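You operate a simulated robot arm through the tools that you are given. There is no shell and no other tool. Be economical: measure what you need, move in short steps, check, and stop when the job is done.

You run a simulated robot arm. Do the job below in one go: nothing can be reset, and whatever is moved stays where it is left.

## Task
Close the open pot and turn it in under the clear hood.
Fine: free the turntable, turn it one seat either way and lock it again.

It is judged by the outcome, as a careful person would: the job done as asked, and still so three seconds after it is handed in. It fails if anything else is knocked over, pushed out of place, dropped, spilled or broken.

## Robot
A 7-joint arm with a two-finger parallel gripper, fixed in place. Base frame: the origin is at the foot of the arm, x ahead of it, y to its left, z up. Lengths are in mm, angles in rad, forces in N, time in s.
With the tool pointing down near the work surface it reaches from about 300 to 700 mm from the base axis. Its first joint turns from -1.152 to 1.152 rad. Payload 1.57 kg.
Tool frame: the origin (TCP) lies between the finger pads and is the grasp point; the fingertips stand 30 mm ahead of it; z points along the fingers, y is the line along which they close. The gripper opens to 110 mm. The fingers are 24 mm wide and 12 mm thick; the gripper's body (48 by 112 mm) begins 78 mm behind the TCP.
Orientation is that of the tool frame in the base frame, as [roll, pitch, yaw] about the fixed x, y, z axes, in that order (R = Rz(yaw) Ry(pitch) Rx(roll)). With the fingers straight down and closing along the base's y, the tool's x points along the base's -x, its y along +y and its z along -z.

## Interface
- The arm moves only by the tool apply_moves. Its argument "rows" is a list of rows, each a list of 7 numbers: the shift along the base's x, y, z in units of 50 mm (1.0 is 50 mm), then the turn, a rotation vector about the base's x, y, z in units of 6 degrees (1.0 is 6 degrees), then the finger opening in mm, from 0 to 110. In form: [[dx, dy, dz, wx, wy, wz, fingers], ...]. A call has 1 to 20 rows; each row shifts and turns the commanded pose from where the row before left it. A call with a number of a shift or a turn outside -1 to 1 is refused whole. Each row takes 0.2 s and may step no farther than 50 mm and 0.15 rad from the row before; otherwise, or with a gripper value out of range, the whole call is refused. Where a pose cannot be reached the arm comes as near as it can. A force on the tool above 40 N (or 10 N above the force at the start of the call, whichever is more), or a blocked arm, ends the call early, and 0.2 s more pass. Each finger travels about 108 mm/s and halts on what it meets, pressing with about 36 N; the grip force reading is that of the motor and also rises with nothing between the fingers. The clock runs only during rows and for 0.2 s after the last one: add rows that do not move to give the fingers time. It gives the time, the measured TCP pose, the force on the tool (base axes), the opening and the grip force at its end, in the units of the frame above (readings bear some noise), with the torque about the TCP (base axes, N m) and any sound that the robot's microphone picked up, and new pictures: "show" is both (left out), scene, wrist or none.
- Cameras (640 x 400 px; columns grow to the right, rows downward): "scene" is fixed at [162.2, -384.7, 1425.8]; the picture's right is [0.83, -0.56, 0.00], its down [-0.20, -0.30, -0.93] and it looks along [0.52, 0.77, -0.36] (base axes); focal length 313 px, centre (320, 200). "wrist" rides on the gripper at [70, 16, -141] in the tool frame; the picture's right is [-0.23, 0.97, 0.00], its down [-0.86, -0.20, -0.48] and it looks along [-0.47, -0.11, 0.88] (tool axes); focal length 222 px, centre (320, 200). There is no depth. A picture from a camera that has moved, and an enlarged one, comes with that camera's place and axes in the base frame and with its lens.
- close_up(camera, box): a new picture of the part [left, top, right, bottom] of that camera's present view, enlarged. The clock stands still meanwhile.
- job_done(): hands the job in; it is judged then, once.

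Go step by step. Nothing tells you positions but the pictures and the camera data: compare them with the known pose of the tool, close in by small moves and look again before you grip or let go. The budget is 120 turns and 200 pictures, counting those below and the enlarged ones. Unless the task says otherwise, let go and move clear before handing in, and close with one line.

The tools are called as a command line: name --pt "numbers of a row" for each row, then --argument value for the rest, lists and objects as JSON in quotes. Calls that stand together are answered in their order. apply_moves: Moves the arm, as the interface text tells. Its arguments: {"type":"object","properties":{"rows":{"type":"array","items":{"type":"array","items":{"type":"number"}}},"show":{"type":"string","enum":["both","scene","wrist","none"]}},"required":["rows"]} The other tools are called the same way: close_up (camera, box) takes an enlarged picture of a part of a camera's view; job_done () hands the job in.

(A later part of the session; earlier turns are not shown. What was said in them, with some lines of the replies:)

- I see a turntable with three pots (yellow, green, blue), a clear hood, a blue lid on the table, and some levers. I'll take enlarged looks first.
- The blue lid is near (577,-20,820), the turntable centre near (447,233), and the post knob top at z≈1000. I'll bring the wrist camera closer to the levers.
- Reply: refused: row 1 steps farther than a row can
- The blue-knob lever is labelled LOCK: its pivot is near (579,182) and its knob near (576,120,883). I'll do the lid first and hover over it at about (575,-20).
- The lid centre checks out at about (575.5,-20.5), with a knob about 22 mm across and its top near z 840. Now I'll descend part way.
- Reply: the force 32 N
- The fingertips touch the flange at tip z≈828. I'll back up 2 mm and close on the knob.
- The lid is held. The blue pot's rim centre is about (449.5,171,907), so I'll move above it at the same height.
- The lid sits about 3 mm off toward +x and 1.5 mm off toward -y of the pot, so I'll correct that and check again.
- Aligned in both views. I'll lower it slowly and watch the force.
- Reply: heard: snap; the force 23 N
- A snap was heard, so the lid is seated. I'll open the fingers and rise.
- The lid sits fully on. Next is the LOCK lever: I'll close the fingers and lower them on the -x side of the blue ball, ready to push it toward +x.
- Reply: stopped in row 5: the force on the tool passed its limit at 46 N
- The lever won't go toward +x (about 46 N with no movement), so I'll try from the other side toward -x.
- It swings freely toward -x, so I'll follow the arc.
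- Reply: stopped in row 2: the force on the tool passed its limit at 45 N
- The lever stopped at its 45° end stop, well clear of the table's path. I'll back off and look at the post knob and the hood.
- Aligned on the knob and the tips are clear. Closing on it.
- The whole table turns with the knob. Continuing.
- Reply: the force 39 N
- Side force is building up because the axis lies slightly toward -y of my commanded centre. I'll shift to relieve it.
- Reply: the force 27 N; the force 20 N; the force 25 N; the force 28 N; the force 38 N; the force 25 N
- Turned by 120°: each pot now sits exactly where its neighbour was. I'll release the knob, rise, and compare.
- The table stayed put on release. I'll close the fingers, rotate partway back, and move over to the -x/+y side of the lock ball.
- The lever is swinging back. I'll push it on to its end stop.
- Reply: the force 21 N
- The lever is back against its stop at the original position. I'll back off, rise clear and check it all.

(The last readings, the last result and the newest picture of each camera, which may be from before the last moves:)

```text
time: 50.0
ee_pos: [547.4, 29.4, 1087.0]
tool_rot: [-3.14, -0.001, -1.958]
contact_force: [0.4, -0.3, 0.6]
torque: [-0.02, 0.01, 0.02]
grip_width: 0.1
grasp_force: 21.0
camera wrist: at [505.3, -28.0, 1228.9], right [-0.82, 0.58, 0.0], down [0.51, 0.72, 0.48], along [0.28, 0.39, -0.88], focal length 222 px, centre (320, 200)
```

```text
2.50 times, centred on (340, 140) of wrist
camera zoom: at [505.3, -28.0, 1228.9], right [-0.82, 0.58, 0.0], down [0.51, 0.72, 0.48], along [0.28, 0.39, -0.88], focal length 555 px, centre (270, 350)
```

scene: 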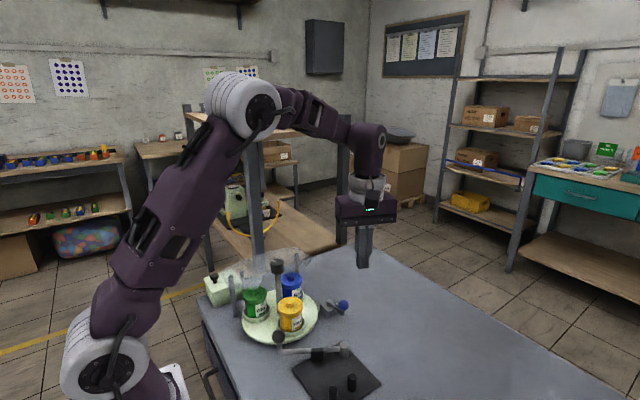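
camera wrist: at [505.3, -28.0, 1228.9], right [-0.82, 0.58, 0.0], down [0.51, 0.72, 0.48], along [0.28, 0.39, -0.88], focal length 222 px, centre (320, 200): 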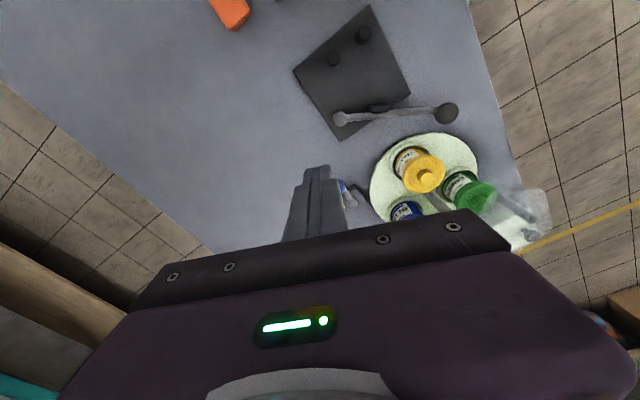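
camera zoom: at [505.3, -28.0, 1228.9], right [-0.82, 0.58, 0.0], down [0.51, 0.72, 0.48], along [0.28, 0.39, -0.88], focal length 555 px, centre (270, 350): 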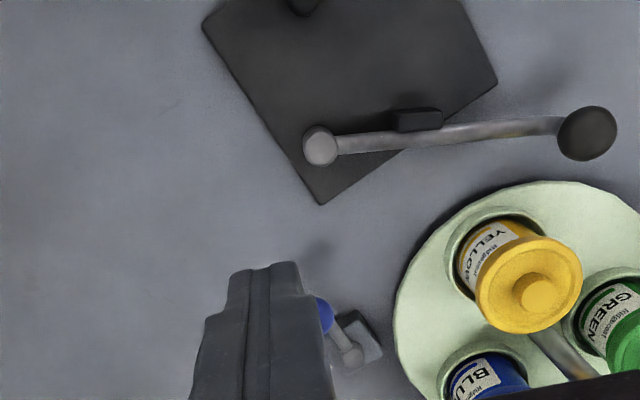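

The lever, pots and hood all look right, and the arm is clear.

job_done

```text
The job is handed in.
```

The job is handed in: the blue pot's lid snapped on, the turntable was freed and turned one seat (120°) to bring the blue pot under the hood, and the LOCK lever is back against its original stop. I didn't nudge the turntable afterwards to confirm that it holds.
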